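You operate a simulated robot arm through the tools that you are given. There is no shell and no other tool.

You are at the controls of a simulated robot arm. One attempt, no reset.

## Task
Put things in order on the top of the spare bench. At the end: the clear beaker from the top of the spare bench stands where the white bottle (marked "CONTROL") stood; the white lamp from the top of the spare bench stands where the green brush stood; the teal pad is on the white box (marked "FILTERS"); the green brush from the top of the spare bench stands where the clear beaker stood; the white bottle from the top of the spare bench stands where the teal pad stood; whatever was shut is shut again. Leave all else as you found it, and nothing knocked over.
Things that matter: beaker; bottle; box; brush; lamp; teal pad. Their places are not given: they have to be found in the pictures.

The check looks at the end state, three seconds after you hand in, the way a careful person would. Anything else that was tipped, shoved, dropped, spilled or broken makes it a failure.

## Robot
A 6-joint arm with a two-finger parallel gripper, fixed in place. Base frame: the origin is on the floor under the middle of its stand, x ahead of it, y to its left, z up; the work surface is at about z = 900. Lengths are in mm, angles in degrees, forces in N, time in s.
With the tool pointing down near the work surface it reaches from about 240 to 660 mm from the base axis. Its first joint turns from -66.0 to 66.0 degrees. Payload 2.9 kg.
Tool frame: the origin (TCP) lies between the finger pads and is the grasp point; the fingertips stand 30 mm ahead of it; z points along the fingers, y is the line along which they close. Largest opening 110 mm; finger width 20, thickness 10; the body of the gripper, 48 by 112 mm, starts 55 mm behind the TCP.
Orientation is that of the tool frame in the base frame, as a unit quaternion [w, x, y, z]. With the fingers straight down and closing along the base's y, the tool's x points along the base's -x, its y along +y and its z along -z.

## Interface
- The arm moves only by the tool jog_arm. Its argument "steps" is a list of rows, each a list of 7 numbers: the shift along the tool's x, y, z in mm, then the turn, a rotation vector about the tool's x, y, z in degrees, then the finger opening in mm, from 0 to 110. In form: [[dx, dy, dz, wx, wy, wz, fingers], ...]. A call has 1 to 20 rows; each row shifts and turns the commanded pose from where the row before left it, along the tool's axes as they then stand. Each row takes 0.2 s and may step no farther than 50 mm and 8.6 degrees from the row before; otherwise, or with a gripper value out of range, the whole call is refused. Where a pose cannot be reached the arm comes as near as it can. A force on the tool above 40 N (or 10 N above the force at the start of the call, whichever is more), or a blocked arm, ends the call early, and 0.2 s more pass. Each finger travels about 108 mm/s and halts on what it meets, pressing with about 33 N; the grip force reading is that of the motor and also rises with nothing between the fingers. The clock runs only during rows and for 0.2 s after the last one: add rows that do not move to give the fingers time. It gives the time, the measured TCP pose, the force on the tool (base axes), the opening and the grip force at its end, in the units of the frame above (readings bear some noise), with the torque about the TCP (base axes, N m) and any sound that the robot's microphone picked up, and new pictures: "views" is both (left out), scene, wrist or none.
- Cameras (640 x 400 px; columns grow to the right, rows downward): "scene" is fixed at [85.6, 458, 1366.1]; the picture's right is [-0.54, -0.84, 0.00], its down [-0.62, 0.39, -0.68] and it looks along [0.57, -0.36, -0.73] (base axes); focal length 226 px, centre (320, 200). "wrist" rides on the gripper at [72, 17, -103] in the tool frame; the picture's right is [-0.23, 0.97, 0.00], its down [-0.76, -0.18, -0.62] and it looks along [-0.61, -0.14, 0.78] (tool axes); focal length 222 px, centre (320, 200).
- measure_at(camera, pixels): for up to 12 pixels [column, row] of the newest picture of that camera ("zoom" is the newest enlarged one), the place [x, y, z] in the base frame of the surface seen there, good to about 3 mm. No time passes.
- enlarge(camera, box): a new picture of the part [left, top, right, bottom] of that camera's present view, enlarged. No time passes.
- hand_in(): hands the job in; it is judged then, once.

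Open the gripper and draw the arm clear of the work before you hand the job in, unless the task says otherwise.

The tools are called after "Emit:" as name(argument=value, ...) on one line, values as JSON. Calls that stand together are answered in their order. jog_arm: Moves the arm, as the interface text tells. Its arguments: {"type":"object","properties":{"steps":{"type":"array","items":{"type":"array","items":{"type":"number"}}},"views":{"type":"string","enum":["both","scene","wrist","none"]}},"required":["steps"]} The other tools are called the same way: measure_at (camera, pixels) gives the place of the surface under pixels of a picture; enlarge (camera, box) takes an enlarged picture of a part of a camera's view; hand_in () hands the job in.

At the start:

```text
time: 0.0
tcp_pos: [411.0, 37.5, 1149.2]
orientation: [0.0, 0.0, 1.0, -0.001]
force: [0.0, 1.2, 0.1]
wrist_torque: [0.02, -0.01, -0.04]
grip_width: 110.3
grasp_force: 0.0
```

scene: 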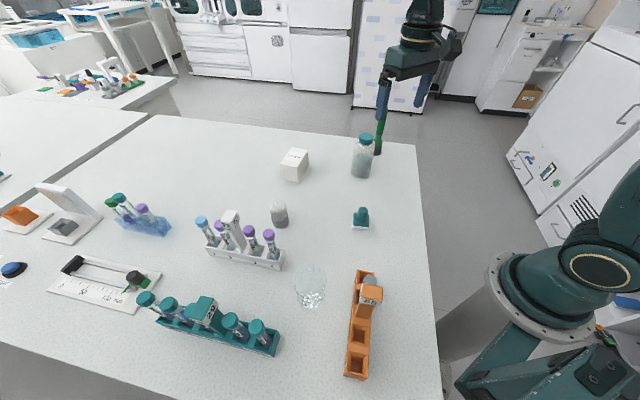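
wrist: 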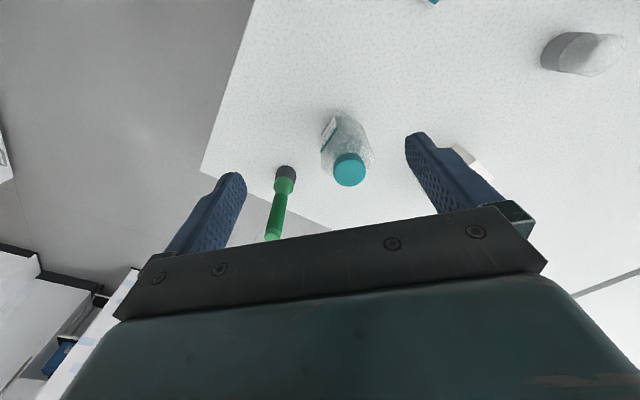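

I see a bench with a white box near (294,165), a bottle with teal cap at (362,157), a green brush at (378,130), and a clear beaker at (310,290). I'll zoom in to identify the rest.

Emit:
enlarge(camera="scene", box=[240, 110, 440, 240])

Emit:
enlarge(camera="scene", box=[0, 170, 200, 310])

Emit:
enlarge(camera="scene", box=[180, 190, 420, 390])

```text
3.08 times, centred on (340, 175) of scene
```

zoom: 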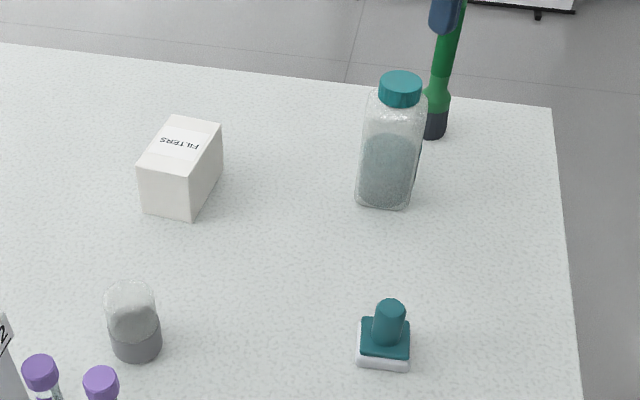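

```text
2.86 times, centred on (100, 240) of scene
```

zoom: 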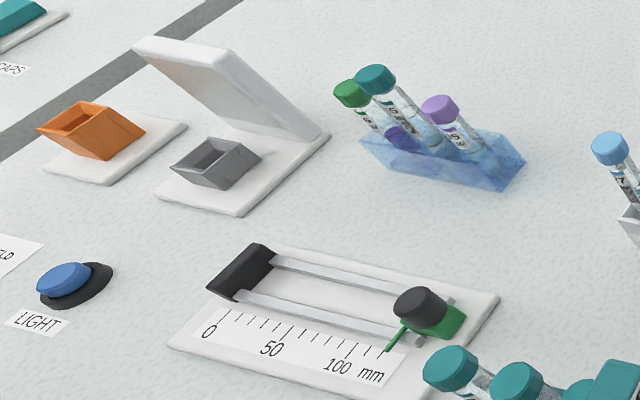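

```text
2.00 times, centred on (300, 290) of scene
```

zoom: 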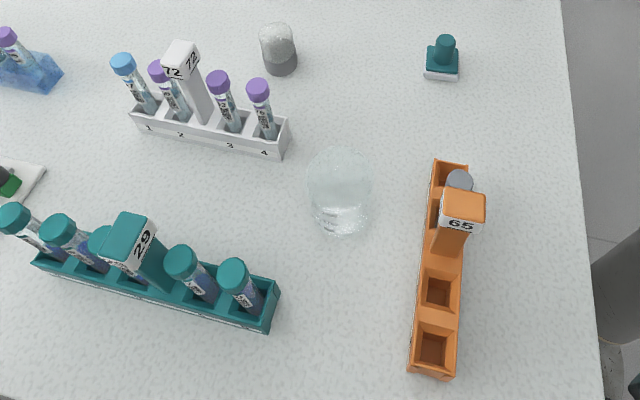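

The lamp is not obvious yet; I'll zoom harder on the grey cylinder (279,214), the bottle (362,157), and the far bench at the upper left.

Emit:
enlarge(camera="scene", box=[255, 190, 305, 235])

Emit:
enlarge(camera="scene", box=[340, 115, 400, 185])

Emit:
enlarge(camera="scene", box=[0, 40, 180, 130])

Emit:
enlarge(camera="scene", box=[460, 0, 640, 240])

Emit:
enlarge(camera="wrist", box=[240, 80, 420, 220])

Emit:
enlarge(camera="wrist", box=[520, 0, 640, 100])

```text
8.89 times, centred on (280, 212) of scene
```

zoom: 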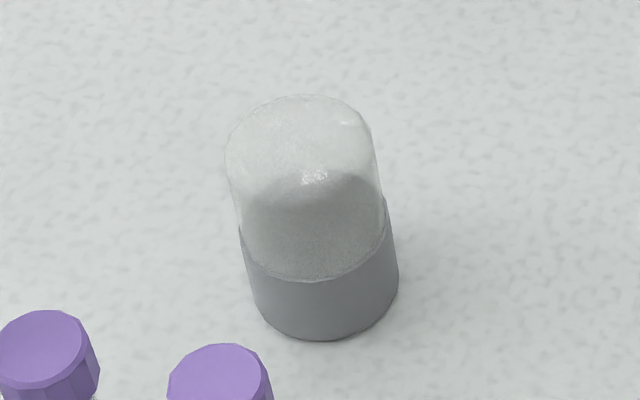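

```text
5.71 times, centred on (370, 150) of scene
```

zoom: 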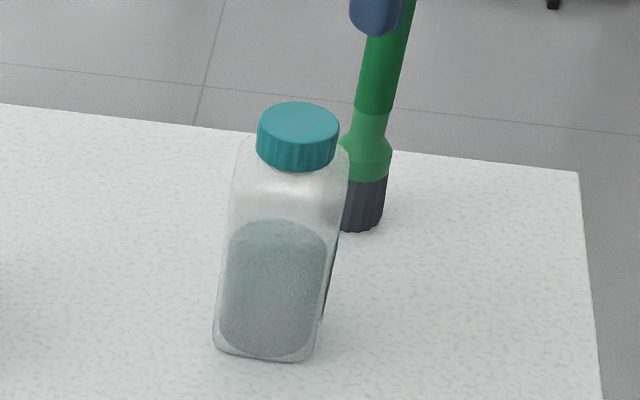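

```text
3.56 times, centred on (90, 85) of scene
```

zoom: 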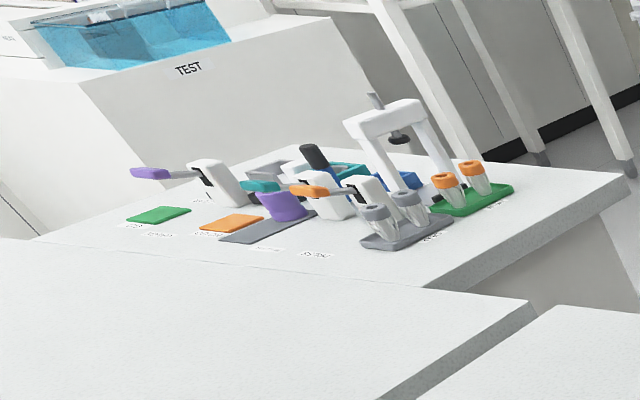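

```text
1.67 times, centred on (550, 120) of scene
```

zoom: 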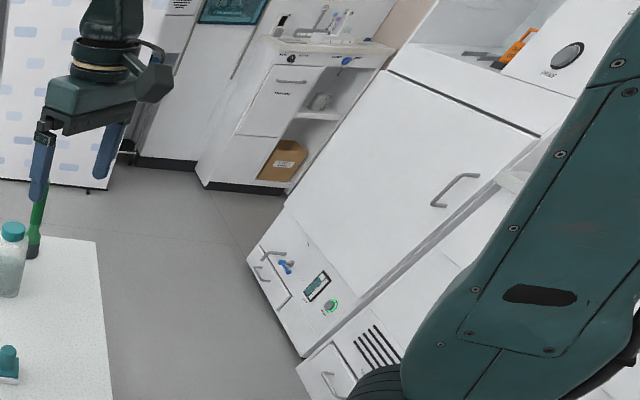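

```text
2.86 times, centred on (330, 150) of wrist
```

zoom: 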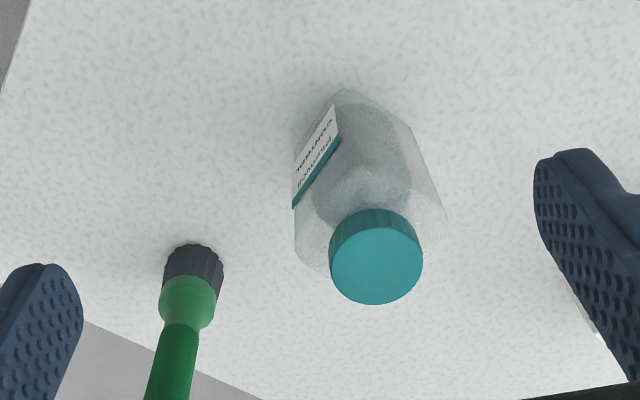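

```text
4.00 times, centred on (580, 50) of wrist
```

zoom: 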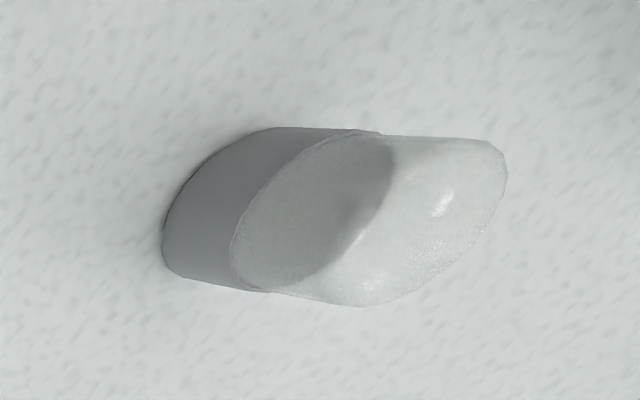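

The dome with a grey base at (279,214) looks like the (unlit) white lamp. I'll read the bottle's label in the wrist view near (329,135).

Emit:
enlarge(camera="wrist", box=[312, 105, 352, 145])

Emit:
measure_at(camera="scene", pixels=[[294, 153], [294, 175], [366, 137], [358, 176], [378, 152], [361, 210], [361, 222], [279, 205], [281, 224], [310, 275], [312, 300], [370, 287]])

```text
10.00 times, centred on (332, 125) of wrist
```

zoom: 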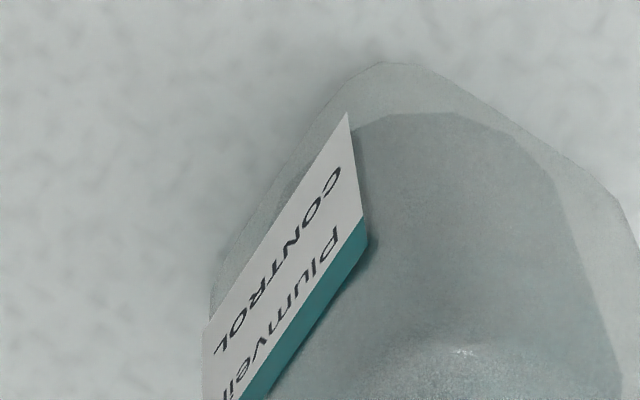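

```text
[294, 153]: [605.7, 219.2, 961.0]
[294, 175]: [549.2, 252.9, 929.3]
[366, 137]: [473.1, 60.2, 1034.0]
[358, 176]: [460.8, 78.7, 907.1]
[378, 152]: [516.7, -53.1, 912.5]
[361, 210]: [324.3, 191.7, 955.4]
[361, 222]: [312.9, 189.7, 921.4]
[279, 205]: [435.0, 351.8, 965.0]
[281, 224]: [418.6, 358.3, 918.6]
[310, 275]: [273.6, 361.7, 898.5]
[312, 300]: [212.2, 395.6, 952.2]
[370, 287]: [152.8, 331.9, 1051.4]
```

The label reads CONTROL, so that is the bottle. Now I'll measure pad and box edges carefully in enlarged scene pictures.

Emit:
enlarge(camera="scene", box=[341, 195, 381, 235])

```text
10.00 times, centred on (361, 215) of scene
```

zoom: 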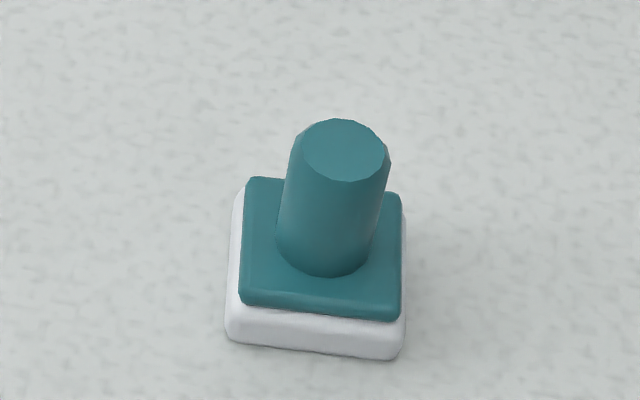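

The pad is a teal block with a knob on a white felt base. I'll measure its knob top (345,150), corners and base.

Emit:
measure_at(camera="zoom", pixels=[[345, 150], [310, 150], [380, 150], [345, 128], [345, 174], [255, 183], [247, 298], [395, 312], [395, 200], [230, 335], [395, 352], [320, 260]])

Emit:
enlarge(camera="scene", box=[269, 140, 319, 190])

```text
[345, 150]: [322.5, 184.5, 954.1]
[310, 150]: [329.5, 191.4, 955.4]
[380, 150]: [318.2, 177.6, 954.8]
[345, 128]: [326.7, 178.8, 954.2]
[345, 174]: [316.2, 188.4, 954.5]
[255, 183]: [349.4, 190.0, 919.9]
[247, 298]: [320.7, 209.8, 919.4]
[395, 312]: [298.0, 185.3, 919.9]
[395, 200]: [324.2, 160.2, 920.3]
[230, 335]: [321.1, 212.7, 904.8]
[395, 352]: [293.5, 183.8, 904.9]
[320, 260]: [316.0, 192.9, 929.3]
```

```text
8.00 times, centred on (294, 165) of scene
```

zoom: 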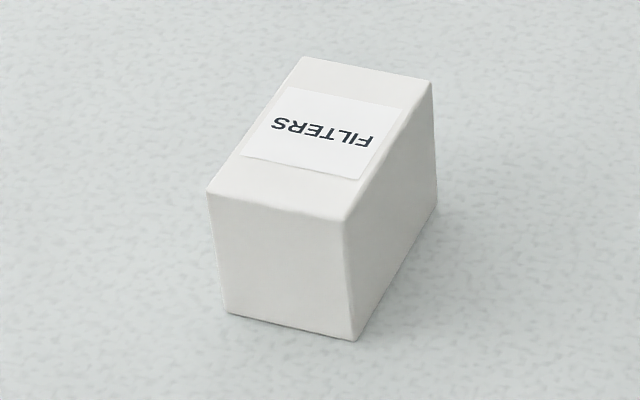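

Pad centre is about (323,186), knob 18 mm wide, top at z≈955. Now I'll measure the box corners in this zoom.

Emit:
measure_at(camera="zoom", pixels=[[305, 62], [428, 86], [345, 216], [212, 192], [320, 140], [228, 310], [354, 336], [434, 208], [420, 110], [230, 220]])

Emit:
enlarge(camera="scene", box=[280, 250, 340, 320])

```text
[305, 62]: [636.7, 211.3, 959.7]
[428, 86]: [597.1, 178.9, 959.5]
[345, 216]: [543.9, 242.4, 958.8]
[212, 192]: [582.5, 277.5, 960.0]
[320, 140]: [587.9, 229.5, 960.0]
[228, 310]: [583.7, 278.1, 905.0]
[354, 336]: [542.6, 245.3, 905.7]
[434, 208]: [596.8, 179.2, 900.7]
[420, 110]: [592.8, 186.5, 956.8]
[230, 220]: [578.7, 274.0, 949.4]
```

```text
5.71 times, centred on (310, 285) of scene
```

zoom: 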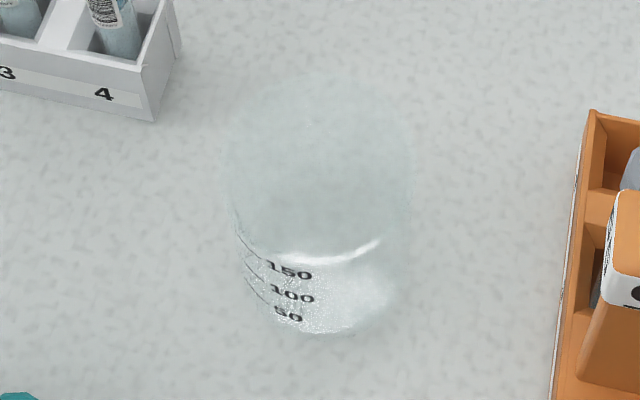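

The box top is at z≈960, centred near (590,228), with the long axis diagonal. I'll move over the pad at the same height and look down on it.

Emit:
jog_arm(steps=[[22, 37, 0, 0, 0, 0, 80], [22, 37, 0, 0, 0, 0, 80], [22, 37, 0, 0, 0, 0, 80], [22, 37.5, 0, 0, 0, 0, 80], [0, 0, 0, 0, 0, 0, 80]])

```text
time: 1.2
tcp_pos: [322.0, 185.5, 1149.4]
orientation: [-0.001, 0.0, 1.0, 0.0]
force: [0.0, -0.1, 0.3]
wrist_torque: [0.0, 0.01, 0.03]
grip_width: 79.9
grasp_force: 0.0
```

scene: 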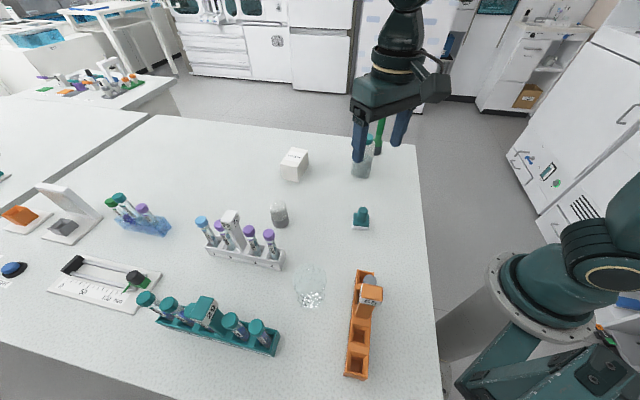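
wrist: 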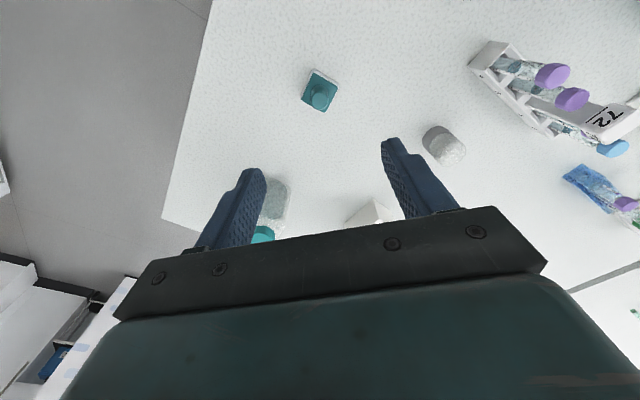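

The pad sits at (320,92) in the wrist view, and the bottle and lamp are also visible. I'll zoom and cross-check the pad's knob position.

Emit:
enlarge(camera="wrist", box=[295, 62, 345, 122])

```text
6.67 times, centred on (320, 92) of wrist
```

zoom: 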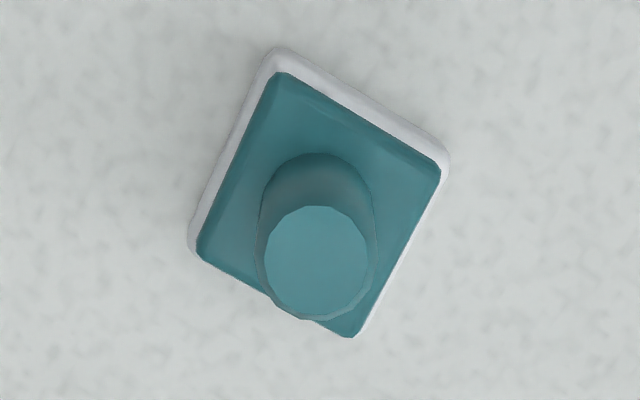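

Measuring knob top edges and plate corners in this zoom.

Emit:
measure_at(camera="zoom", pixels=[[318, 262], [268, 262], [366, 262], [318, 212], [318, 312], [283, 78], [205, 248], [435, 172], [350, 332], [278, 52], [193, 240], [445, 155]])

Emit:
enlarge(camera="wrist", box=[410, 115, 480, 175])

```text
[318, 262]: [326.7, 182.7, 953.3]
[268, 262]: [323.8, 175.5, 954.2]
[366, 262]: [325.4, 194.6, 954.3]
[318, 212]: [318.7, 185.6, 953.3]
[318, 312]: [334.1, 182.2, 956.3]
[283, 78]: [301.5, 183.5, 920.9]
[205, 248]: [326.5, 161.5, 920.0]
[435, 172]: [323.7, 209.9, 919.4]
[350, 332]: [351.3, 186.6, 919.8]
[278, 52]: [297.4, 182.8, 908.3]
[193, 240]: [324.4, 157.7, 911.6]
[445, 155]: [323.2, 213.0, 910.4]
```

```text
6.67 times, centred on (445, 145) of wrist
```

zoom: 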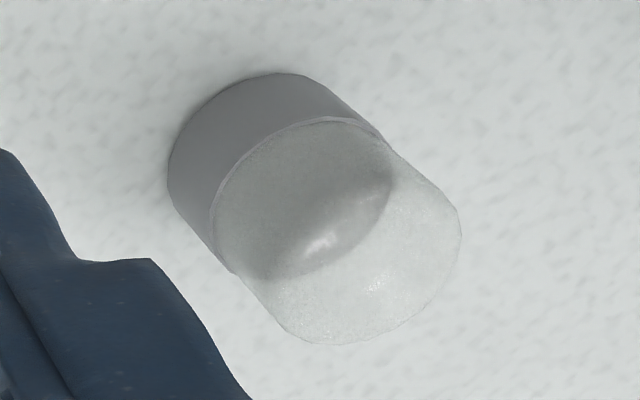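

Knob centre ≈ (325,185); I'll descend to TCP z≈957 (tips at 927, above the 920 plate) with fingers at 60 mm.

Emit:
jog_arm(steps=[[-2.5, 0, 45, 0, 0, 0, 60], [0, 0, 45, 0, 0, 0, 60], [0, 0, 45, 0, 0, 0, 60], [0, 0, 37, 0, 0, 0, 60], [0, 0, 20, 0, 0, 0, 60], [0, 0, 0, 0, 0, 0, 60]])

```text
time: 2.6
tcp_pos: [326.8, 184.7, 957.8]
orientation: [-0.001, 0.0, 1.0, 0.0]
force: [-1.0, 0.2, -0.4]
wrist_torque: [-0.01, 0.02, 0.03]
grip_width: 59.9
grasp_force: 0.1
```

scene: 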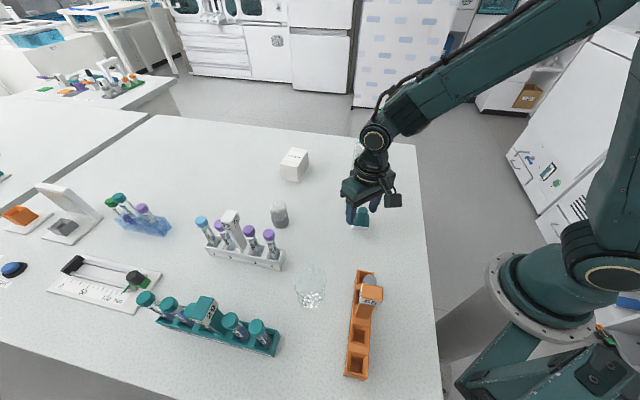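
wrist: 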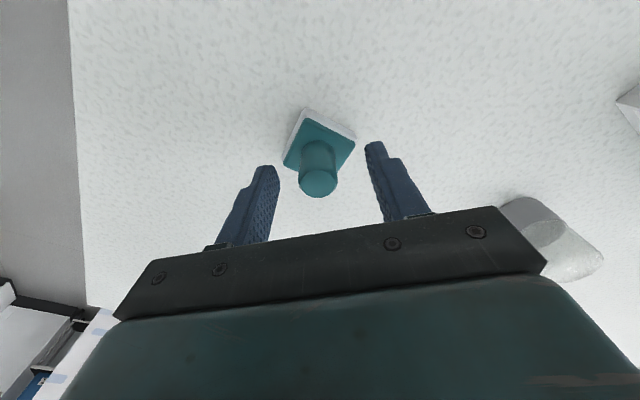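

The knob sits between the fingers at (318,180). I'll close on it and hold for several rows.

Emit:
jog_arm(steps=[[0, 0, 0, 0, 0, 0, 10], [0, 0, 0, 0, 0, 0, 10], [0, 0, 0, 0, 0, 0, 10], [0, 0, 0, 0, 0, 0, 10]], views="wrist")

```text
time: 3.6
tcp_pos: [327.0, 185.3, 957.5]
orientation: [0.0, 0.0, 1.0, 0.0]
force: [-0.4, 0.6, 0.3]
wrist_torque: [0.01, -0.01, -0.02]
grip_width: 22.5
grasp_force: 32.9
```

wrist: 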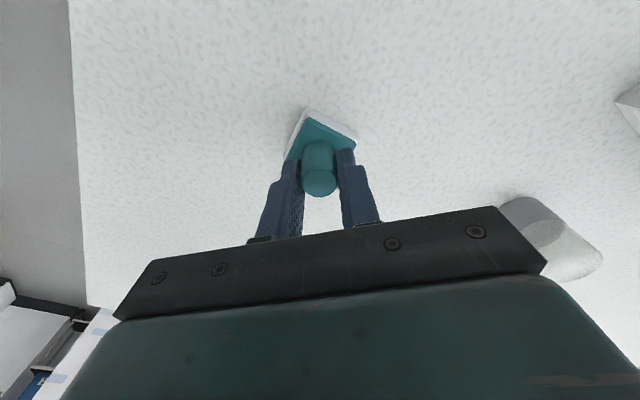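

Grip holds at 22.5 mm, 33 N. I'll lift 160 mm and move over the box in steps.

Emit:
jog_arm(steps=[[0, 0, -20, 0, 0, 0, 10], [0, 0, -45, 0, 0, 0, 10], [0, 0, -45, 0, 0, 0, 10], [0, 0, -45, 0, 0, 0, 10], [-44.2, 7.2, 0, 0, 0, 0, 10], [-44.2, 7.2, 0, 0, 0, 0, 10], [-44.2, 7.2, 0, 0, 0, 0, 10], [-44.2, 7.2, 0, 0, 0, 0, 10], [-44.2, 7.2, 0, 0, 0, 0, 10], [-44.2, 7.2, 0, 0, 0, 0, 10], [0, 0, 0, 0, 0, 5, 10], [0, 0, 0, 0, 0, 5, 10], [0, 0, 0, 0, 0, 0, 10]])

```text
time: 6.4
tcp_pos: [589.3, 228.9, 1112.4]
orientation: [0.0, 0.088, 0.996, -0.001]
force: [-0.1, 0.5, -1.0]
wrist_torque: [0.0, -0.02, -0.02]
grip_width: 22.5
grasp_force: 32.7
```

scene: 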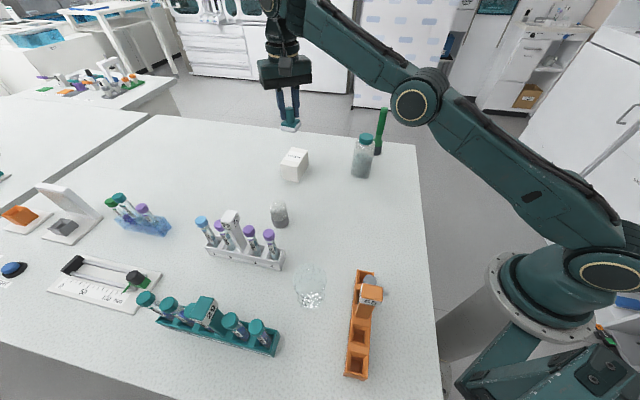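
wrist: 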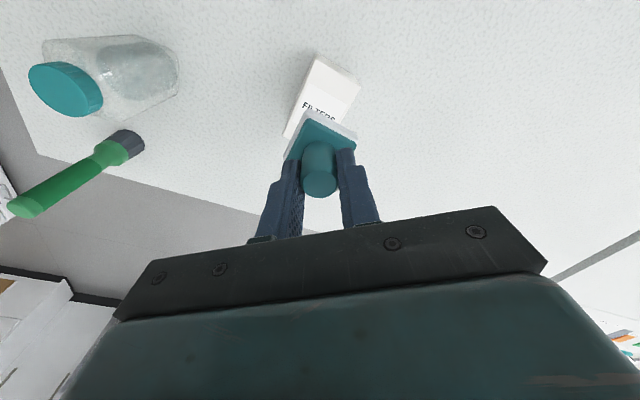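

The pad is above the box, with the box directly beneath in the wrist view at (325,90). I'll descend 85 mm and inspect.

Emit:
jog_arm(steps=[[0, 0, 40, 0, 0, 0, 10], [0, 0, 30, 0, 0, 0, 10], [0, 0, 15, 0, 0, 0, 10], [0, 0, 0, 0, 0, 0, 10]])

Emit:
enlarge(camera="scene", box=[264, 110, 324, 190])

Emit:
enlarge(camera="wrist", box=[270, 50, 380, 210])

```text
time: 7.4
tcp_pos: [589.9, 229.7, 1026.3]
orientation: [0.0, 0.087, 0.996, 0.001]
force: [-0.2, -0.4, -0.4]
wrist_torque: [0.01, 0.02, 0.02]
grip_width: 22.3
grasp_force: 32.9
```

scene: 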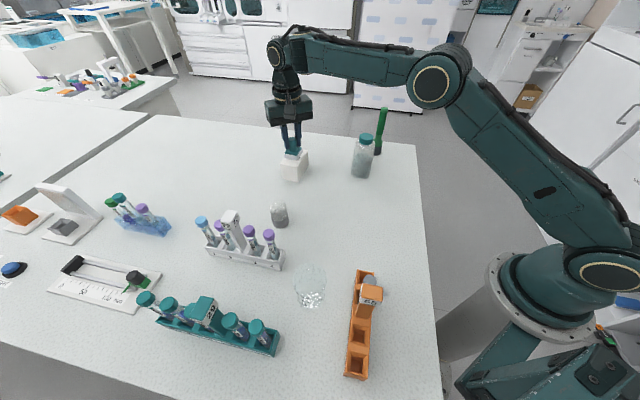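
wrist: 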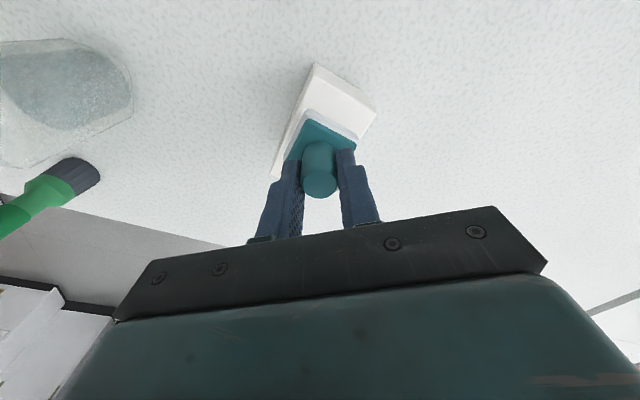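

```text
5.00 times, centred on (294, 150) of scene
```

zoom: 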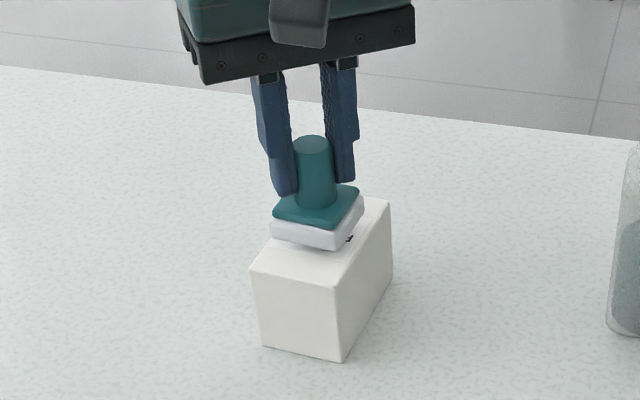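

```text
2.50 times, centred on (325, 130) of wrist
```

zoom: 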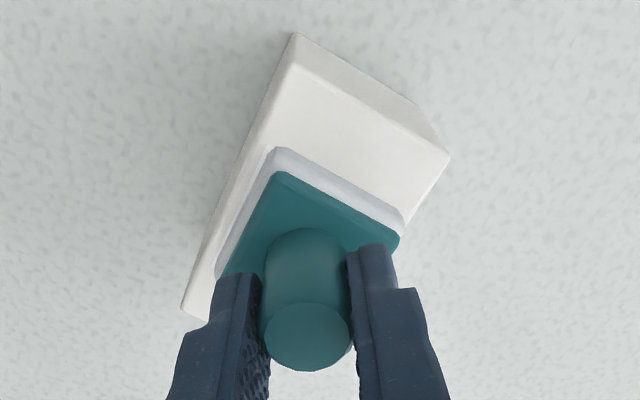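

The pad hovers about 9 mm above the box, aligned. I'll lower it gently to contact.

Emit:
jog_arm(steps=[[0, 0, 5, 0, 0, 0, 10], [0, 0, 2, 0, 0, 0, 10], [0, 0, 1.5, 0, 0, 0, 10], [0, 0, 0, 0, 0, 0, 10]], views="wrist")

Emit:
enlarge(camera="scene", box=[274, 130, 314, 190])

```text
time: 8.4
tcp_pos: [589.7, 229.1, 1018.3]
orientation: [0.0, 0.087, 0.996, 0.001]
force: [0.0, 0.1, 0.2]
wrist_torque: [0.04, 0.01, 0.0]
grip_width: 22.6
grasp_force: 33.6
```

wrist: 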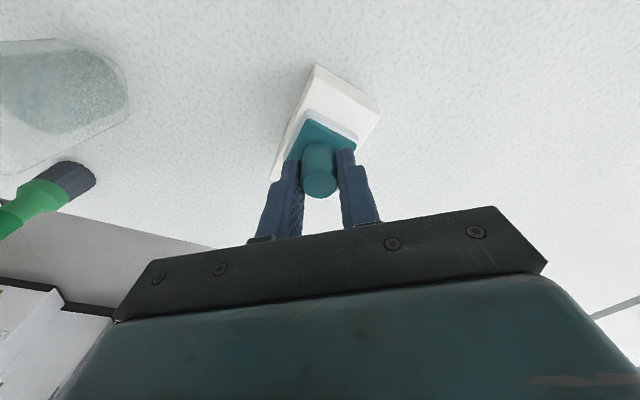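

```text
6.67 times, centred on (294, 160) of scene
```

zoom: 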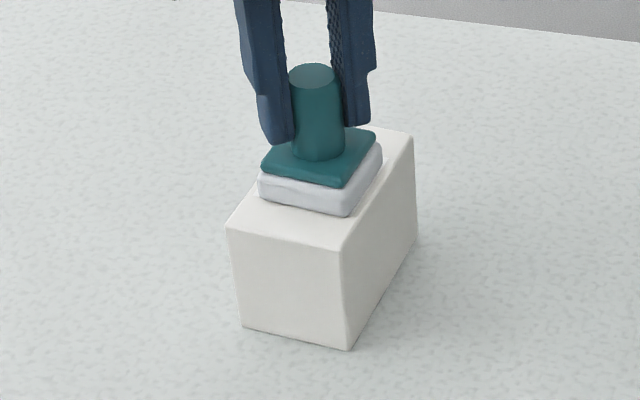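

Still no contact force; I'll lower in 1 mm steps.

Emit:
jog_arm(steps=[[0, 0, 1, 0, 0, 0, 10], [0, 0, 0, 0, 0, 0, 10]], views="none")

```text
time: 9.0
tcp_pos: [590.7, 229.9, 1016.8]
orientation: [0.0, 0.087, 0.996, 0.001]
force: [-0.4, 0.5, 0.3]
wrist_torque: [-0.06, -0.03, 0.01]
grip_width: 22.5
grasp_force: 32.5
```

Force still near zero; one more millimetre.

Emit:
jog_arm(steps=[[0, 0, 1, 0, 0, 0, 10], [0, 0, 0, 0, 0, 0, 10]], views="none")

Emit:
enlarge(camera="scene", box=[274, 140, 314, 180])

```text
time: 9.6
tcp_pos: [589.1, 229.4, 1017.3]
orientation: [0.001, 0.087, 0.996, 0.0]
force: [-1.0, -0.4, 7.5]
wrist_torque: [0.06, 0.07, 0.06]
grip_width: 22.6
grasp_force: 33.2
```

```text
10.00 times, centred on (294, 160) of scene
```

zoom: 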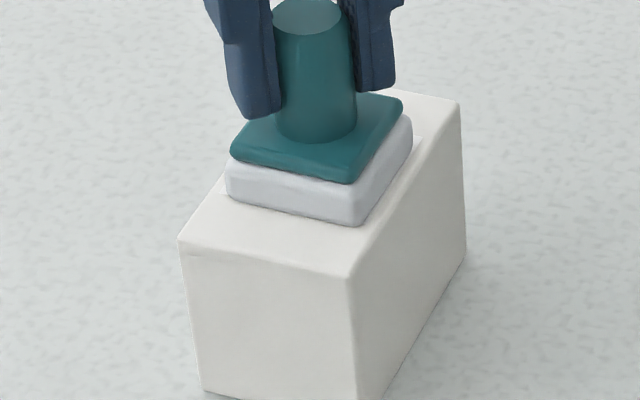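

Contact at 7.5 N: the pad rests on the box. I'll open to 60 mm and rise straight up.

Emit:
jog_arm(steps=[[0, 0, 0, 0, 0, 0, 40], [0, 0, 0, 0, 0, 0, 60], [0, 0, 0, 0, 0, 0, 60], [0, 0, -20, 0, 0, 0, 60], [0, 0, -40, 0, 0, 0, 60], [0, 0, -45, 0, 0, 0, 60], [0, 0, 0, 0, 0, 0, 60]])

Emit:
enlarge(camera="scene", box=[264, 130, 324, 190])

```text
time: 11.2
tcp_pos: [586.4, 229.2, 1121.0]
orientation: [0.0, 0.087, 0.996, 0.0]
force: [0.4, -0.1, 0.0]
wrist_torque: [-0.02, -0.02, 0.0]
grip_width: 59.7
grasp_force: 0.1
out of reach, approached as far as the arm can: row 6
```

scene: 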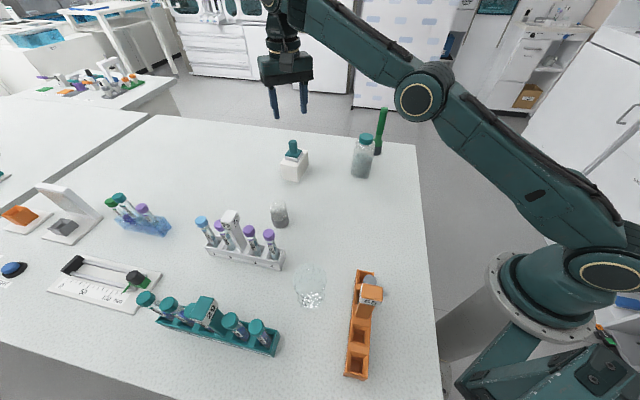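
wrist: 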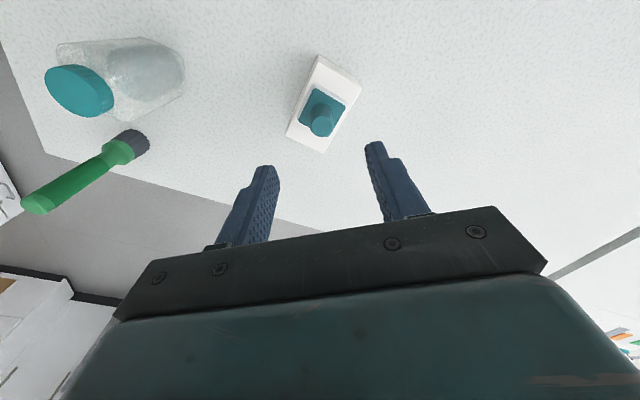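

```text
6.67 times, centred on (294, 160) of scene
```

zoom: 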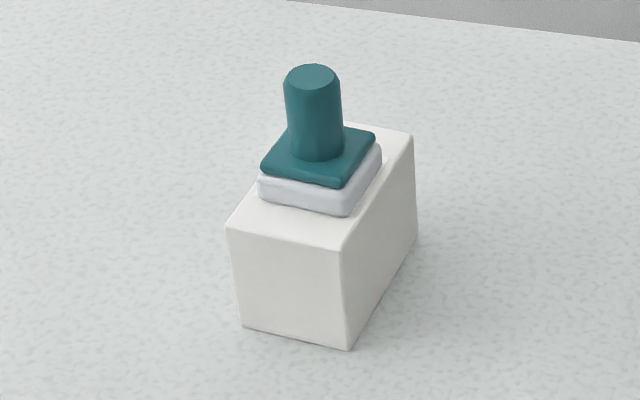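

The pad stands well on the box. Next I'll measure the bottle and the brush, both now unobstructed in the scene view.

Emit:
enlarge(camera="scene", box=[340, 100, 400, 190])

Emit:
measure_at(camera="wrist", pixels=[[78, 90], [50, 85], [110, 100], [70, 68], [85, 113], [180, 70], [180, 95], [155, 40], [130, 142], [135, 150], [35, 203], [110, 155]])

```text
4.44 times, centred on (370, 145) of scene
```

zoom: 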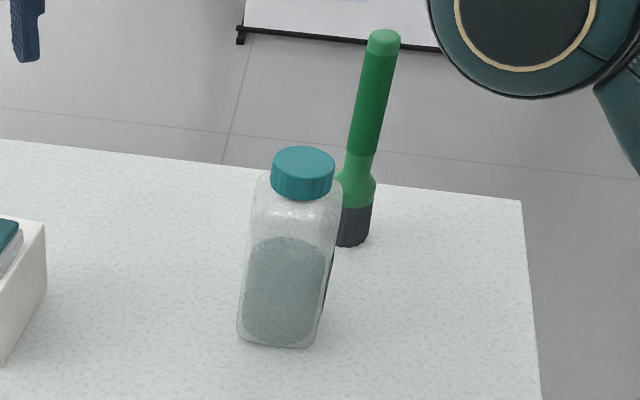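

```text
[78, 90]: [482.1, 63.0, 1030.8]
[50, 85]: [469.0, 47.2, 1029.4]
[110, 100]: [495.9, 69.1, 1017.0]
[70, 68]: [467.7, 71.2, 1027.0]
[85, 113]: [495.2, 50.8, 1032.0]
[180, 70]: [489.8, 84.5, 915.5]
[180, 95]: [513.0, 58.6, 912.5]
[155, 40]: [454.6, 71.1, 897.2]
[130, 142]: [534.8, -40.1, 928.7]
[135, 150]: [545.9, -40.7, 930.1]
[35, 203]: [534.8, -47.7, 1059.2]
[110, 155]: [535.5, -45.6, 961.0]
```

Measuring the cap, bottle body corners, and brush in the zoomed scene view.

Emit:
measure_at(camera="zoom", pixels=[[304, 160], [275, 160], [332, 160], [304, 149], [304, 174], [240, 335], [310, 345], [326, 280], [340, 200], [275, 344], [258, 190], [265, 260]])

Emit:
measure_at(camera="zoom", pixels=[[384, 36], [370, 36], [397, 38], [350, 242], [367, 236], [355, 220], [355, 190], [365, 130], [375, 80], [345, 165], [372, 165]])

```text
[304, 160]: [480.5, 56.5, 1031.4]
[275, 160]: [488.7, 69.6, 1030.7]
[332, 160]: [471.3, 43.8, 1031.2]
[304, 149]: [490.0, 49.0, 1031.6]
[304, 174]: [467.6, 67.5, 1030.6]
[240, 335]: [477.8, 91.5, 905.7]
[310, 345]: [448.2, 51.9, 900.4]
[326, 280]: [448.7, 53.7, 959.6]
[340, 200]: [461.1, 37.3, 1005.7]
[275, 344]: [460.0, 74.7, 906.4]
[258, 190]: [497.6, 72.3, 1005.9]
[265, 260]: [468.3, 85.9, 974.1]
```

```text
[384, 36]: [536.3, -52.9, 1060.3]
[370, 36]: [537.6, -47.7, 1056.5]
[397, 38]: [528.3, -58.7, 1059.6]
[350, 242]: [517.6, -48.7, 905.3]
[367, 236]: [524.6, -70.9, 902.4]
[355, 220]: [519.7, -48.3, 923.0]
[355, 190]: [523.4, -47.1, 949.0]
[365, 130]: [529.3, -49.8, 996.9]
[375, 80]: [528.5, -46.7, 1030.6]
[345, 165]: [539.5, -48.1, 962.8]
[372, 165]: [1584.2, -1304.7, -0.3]
```

Bottle: cap centre ≈ (480.5,58), top z 1031, body about 50 mm square, faces yawed ≈53°. I'll move above it, open to 95, and turn the tool 27° so the fingers close along the 53° direction.

Emit:
jog_arm(steps=[[14.8, -37.4, 0, 0, 0, 0, 60], [14.8, -37.4, 0, 0, 0, 0, 80], [14.8, -37.4, 0, 0, 0, 0, 95], [14.8, -37.4, 0, 0, 0, 0, 95], [14.8, -37.3, 0, 0, 0, 0, 95], [0, 0, 0, 0, 0, 6.75, 95], [0, 0, 0, 0, 0, 6.75, 95], [0, 0, 0, 0, 0, 6.75, 95], [0, 0, 0, 0, 0, 6.75, 95], [0, 0, 0, 0, 0, 0, 95]])

```text
time: 13.4
tcp_pos: [482.2, 54.6, 1119.5]
orientation: [0.0, 0.318, 0.948, 0.001]
force: [-0.2, 0.0, 0.4]
wrist_torque: [0.01, -0.01, 0.03]
grip_width: 94.8
grasp_force: 0.1
```

scene: 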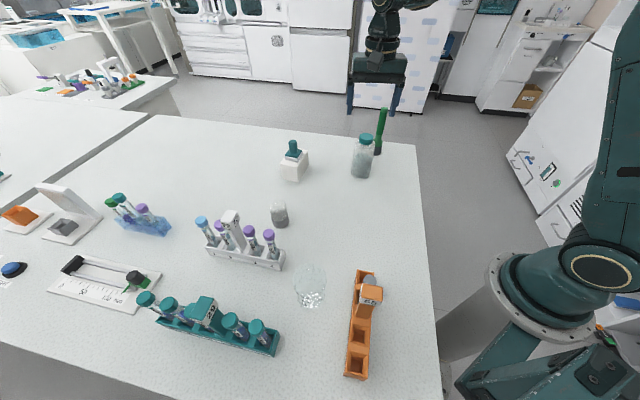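
wrist: 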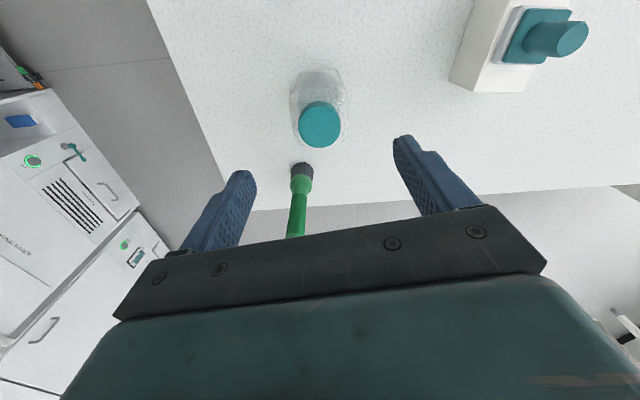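

The bottle is seen at (319,115) in the wrist picture. I'll zoom to measure the cap and body for alignment.

Emit:
enlarge(camera="wrist", box=[280, 60, 360, 160])

```text
4.00 times, centred on (320, 110) of wrist
```

zoom: 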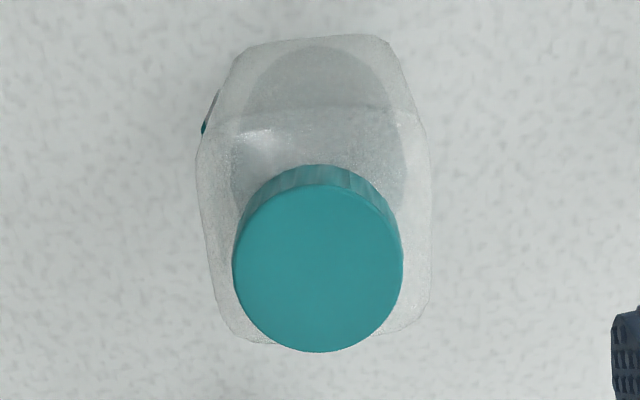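

Emit:
measure_at(camera="zoom", pixels=[[318, 267], [236, 265], [400, 262], [318, 190], [318, 348], [205, 128], [425, 150], [235, 60], [385, 50], [220, 325], [425, 300]])

```text
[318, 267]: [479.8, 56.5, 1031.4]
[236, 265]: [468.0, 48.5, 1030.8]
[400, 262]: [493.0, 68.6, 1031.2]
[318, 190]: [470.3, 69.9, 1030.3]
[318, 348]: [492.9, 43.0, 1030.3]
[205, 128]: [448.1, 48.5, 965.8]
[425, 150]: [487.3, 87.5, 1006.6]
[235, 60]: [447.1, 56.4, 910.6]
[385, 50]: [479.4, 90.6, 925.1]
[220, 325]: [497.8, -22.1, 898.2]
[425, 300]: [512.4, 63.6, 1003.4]
```

The cap centre is (481,57.5), matching the TCP within noise. I'll descend 135 mm to z≈985 so the palm stays above the cap.

Emit:
jog_arm(steps=[[0, 1, 45, 0, 0, 0, 95], [0, 0, 45, 0, 0, 0, 95], [0, 0, 30, 0, 0, 0, 95], [0, 0, 15, 0, 0, 0, 95], [0, 0, 0, 0, 0, 0, 95]])

Emit:
enlarge(camera="scene", box=[330, 90, 410, 190])

```text
time: 14.6
tcp_pos: [482.5, 56.5, 986.6]
orientation: [0.0, 0.317, 0.948, -0.001]
force: [0.1, -0.7, -0.1]
wrist_torque: [0.0, 0.0, 0.01]
grip_width: 95.3
grasp_force: 0.1
```

scene: 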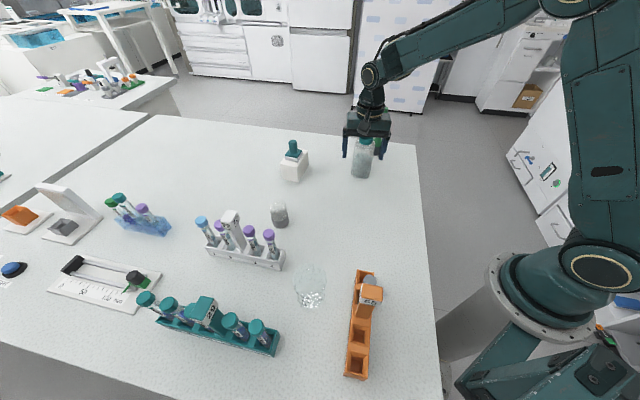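
wrist: 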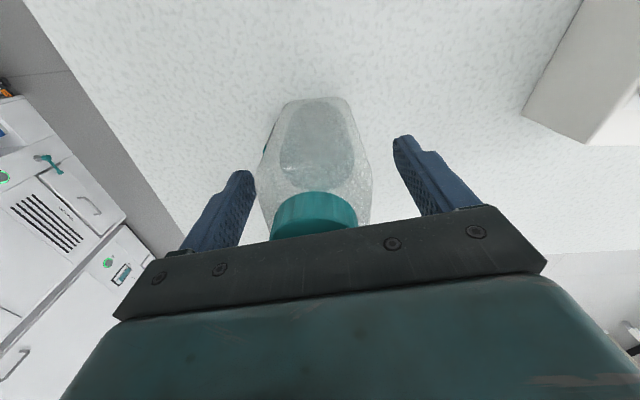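

```text
4.00 times, centred on (370, 140) of scene
```

zoom: 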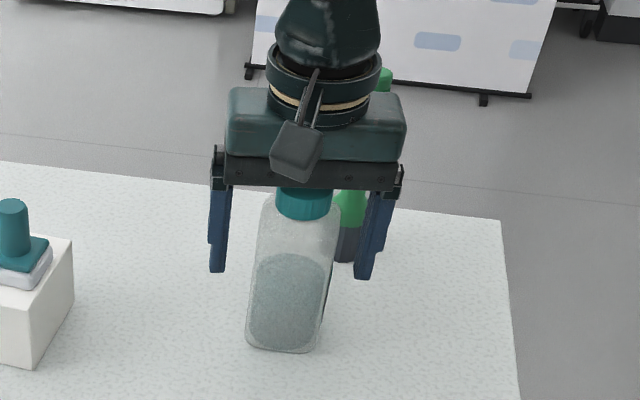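

The fingers straddle the bottle evenly and the palm clears the cap. I'll close gently to a 40 mm command and let the grip settle.

Emit:
jog_arm(steps=[[0, 0, 0, 0, 0, 0, 70], [0, 0, 0, 0, 0, 0, 55], [0, 0, 0, 0, 0, 0, 40], [0, 0, 0, 0, 0, 0, 40], [0, 0, 0, 0, 0, 0, 40]])

```text
time: 15.8
tcp_pos: [481.6, 57.4, 986.0]
orientation: [0.0, 0.318, 0.948, 0.0]
force: [0.3, -0.7, -1.3]
wrist_torque: [0.01, 0.01, -0.03]
grip_width: 58.6
grasp_force: 33.0
```

scene: 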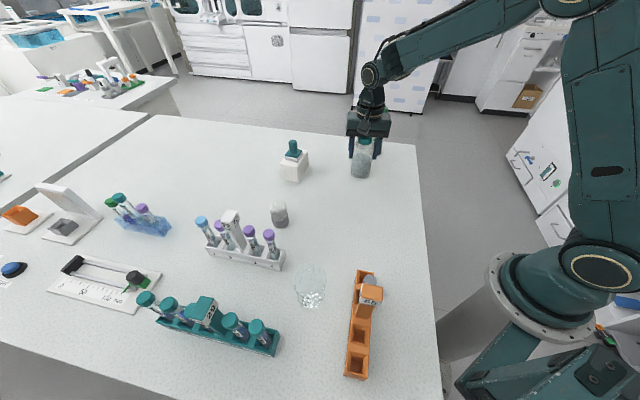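
wrist: 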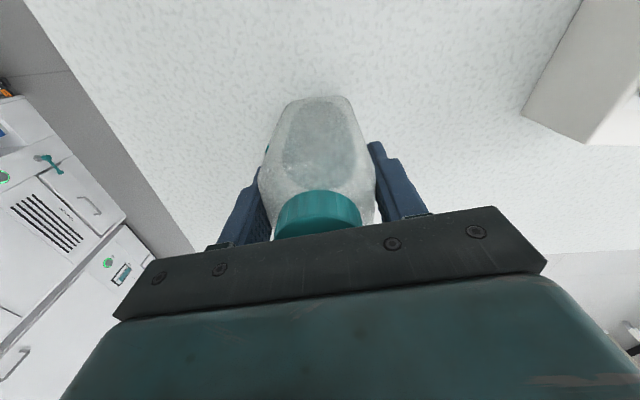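

Gripped at 58.6 mm with 33 N. I'll lift 10 mm first and check that it comes up upright.

Emit:
jog_arm(steps=[[0, 0, -5, 0, 0, 0, 40], [0, 0, -5, 0, 0, 0, 40], [0, 0, 0, 0, 0, 0, 40]], views="wrist")

Emit:
enlarge(camera="scene", box=[330, 90, 410, 190])

```text
time: 16.6
tcp_pos: [481.5, 57.3, 997.7]
orientation: [-0.001, 0.317, 0.948, 0.0]
force: [0.7, 0.2, -2.3]
wrist_torque: [0.02, 0.03, -0.01]
grip_width: 58.3
grasp_force: 33.8
```

wrist: 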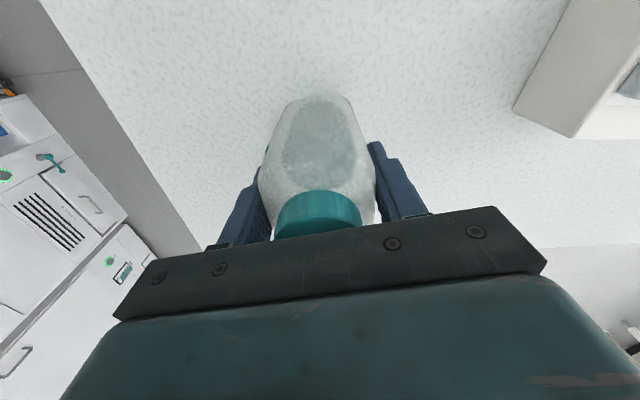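

```text
4.00 times, centred on (370, 140) of scene
```

zoom: 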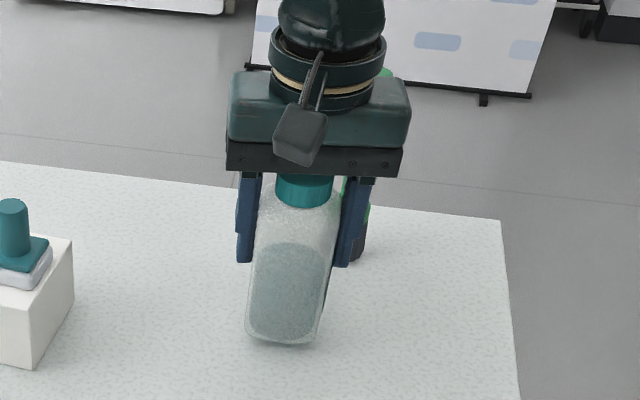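

The bottle is lifted and upright, about 2.3 N load. I'll raise it 40 mm more and carry it to the pad's old spot (324.5,186).

Emit:
jog_arm(steps=[[0, 0, -20, 0, 0, 0, 40], [0, 0, -20, 0, 0, 0, 40], [20, 0.8, 0, 0, 0, 0, 40], [40.5, 1.5, 0, 0, 0, 0, 40], [40.5, 1.5, 0, 0, 0, 0, 40], [40.5, 1.5, 0, 0, 0, 0, 40], [40.5, 1.5, 0, 0, 0, 0, 40], [20.4, 0.9, 0, 0, 0, 0, 40], [0, 0, 0, 0, 0, 0, 40]])

```text
time: 18.6
tcp_pos: [326.2, 185.0, 1035.7]
orientation: [0.001, 0.318, 0.948, 0.0]
force: [-0.1, 0.5, -1.6]
wrist_torque: [0.03, 0.0, -0.03]
grip_width: 58.0
grasp_force: 33.4
```

scene: 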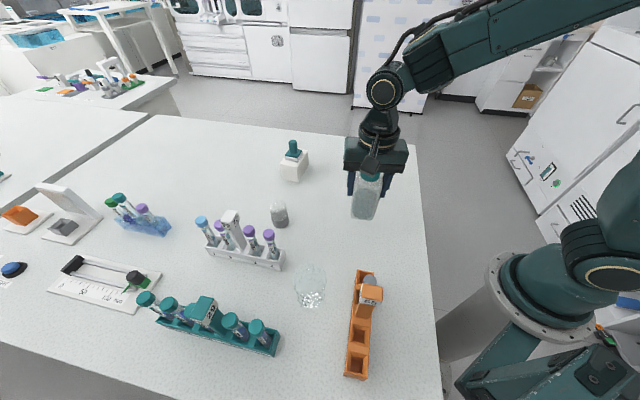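
wrist: 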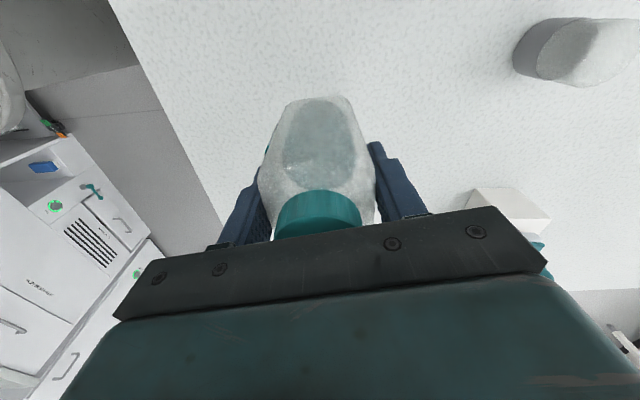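

The bottle hangs over the pad's old spot. I'll lower 46 mm, then in small steps to touch.

Emit:
jog_arm(steps=[[0, 0, 20, 0, 0, 0, 40], [0, 0, 16, 0, 0, 0, 40], [0, 0, 7, 0, 0, 0, 40], [0, 0, 3, 0, 0, 0, 40], [0, 0, 2, 0, 0, 0, 40], [0, 0, 0, 0, 0, 0, 40]])

Emit:
enlarge(camera="scene", box=[325, 140, 405, 240])

```text
time: 20.0
tcp_pos: [325.7, 184.3, 987.3]
orientation: [0.0, 0.317, 0.948, 0.0]
force: [-0.3, 0.1, -1.3]
wrist_torque: [0.01, 0.02, 0.0]
grip_width: 58.1
grasp_force: 33.2
```

scene: 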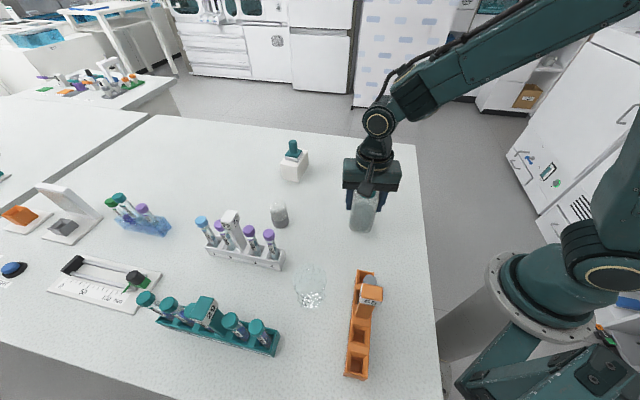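
wrist: 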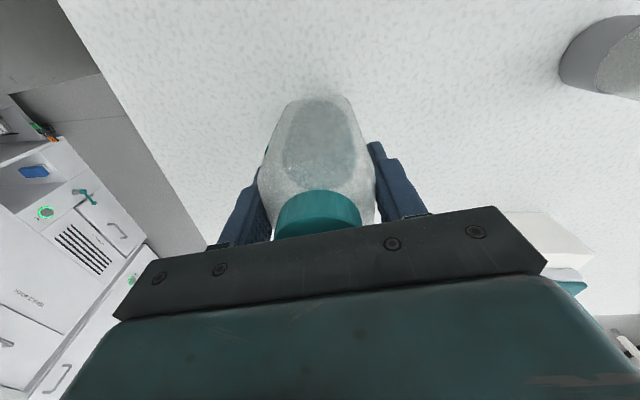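

```text
4.00 times, centred on (365, 190) of scene
```

zoom: 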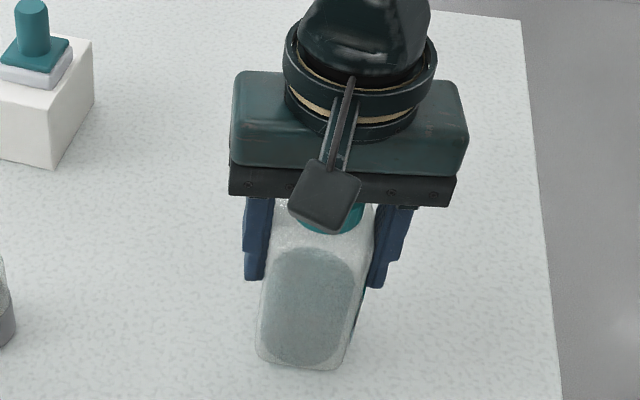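

No contact force yet; stepping down 1 mm at a time.

Emit:
jog_arm(steps=[[0, 0, 1, 0, 0, 0, 40], [0, 0, 0, 0, 0, 0, 40]], views="none")

Emit:
jog_arm(steps=[[0, 0, 1, 0, 0, 0, 40], [0, 0, 0, 0, 0, 0, 40]], views="none")

```text
time: 20.6
tcp_pos: [326.2, 185.2, 985.9]
orientation: [0.0, 0.317, 0.949, 0.0]
force: [0.0, 0.0, -1.1]
wrist_torque: [0.0, 0.02, 0.0]
grip_width: 58.0
grasp_force: 32.9
```

```text
time: 21.2
tcp_pos: [325.8, 185.9, 986.0]
orientation: [0.001, 0.318, 0.948, 0.001]
force: [-1.8, -1.5, 12.1]
wrist_torque: [-0.16, 0.29, -0.1]
grip_width: 57.7
grasp_force: 33.9
```

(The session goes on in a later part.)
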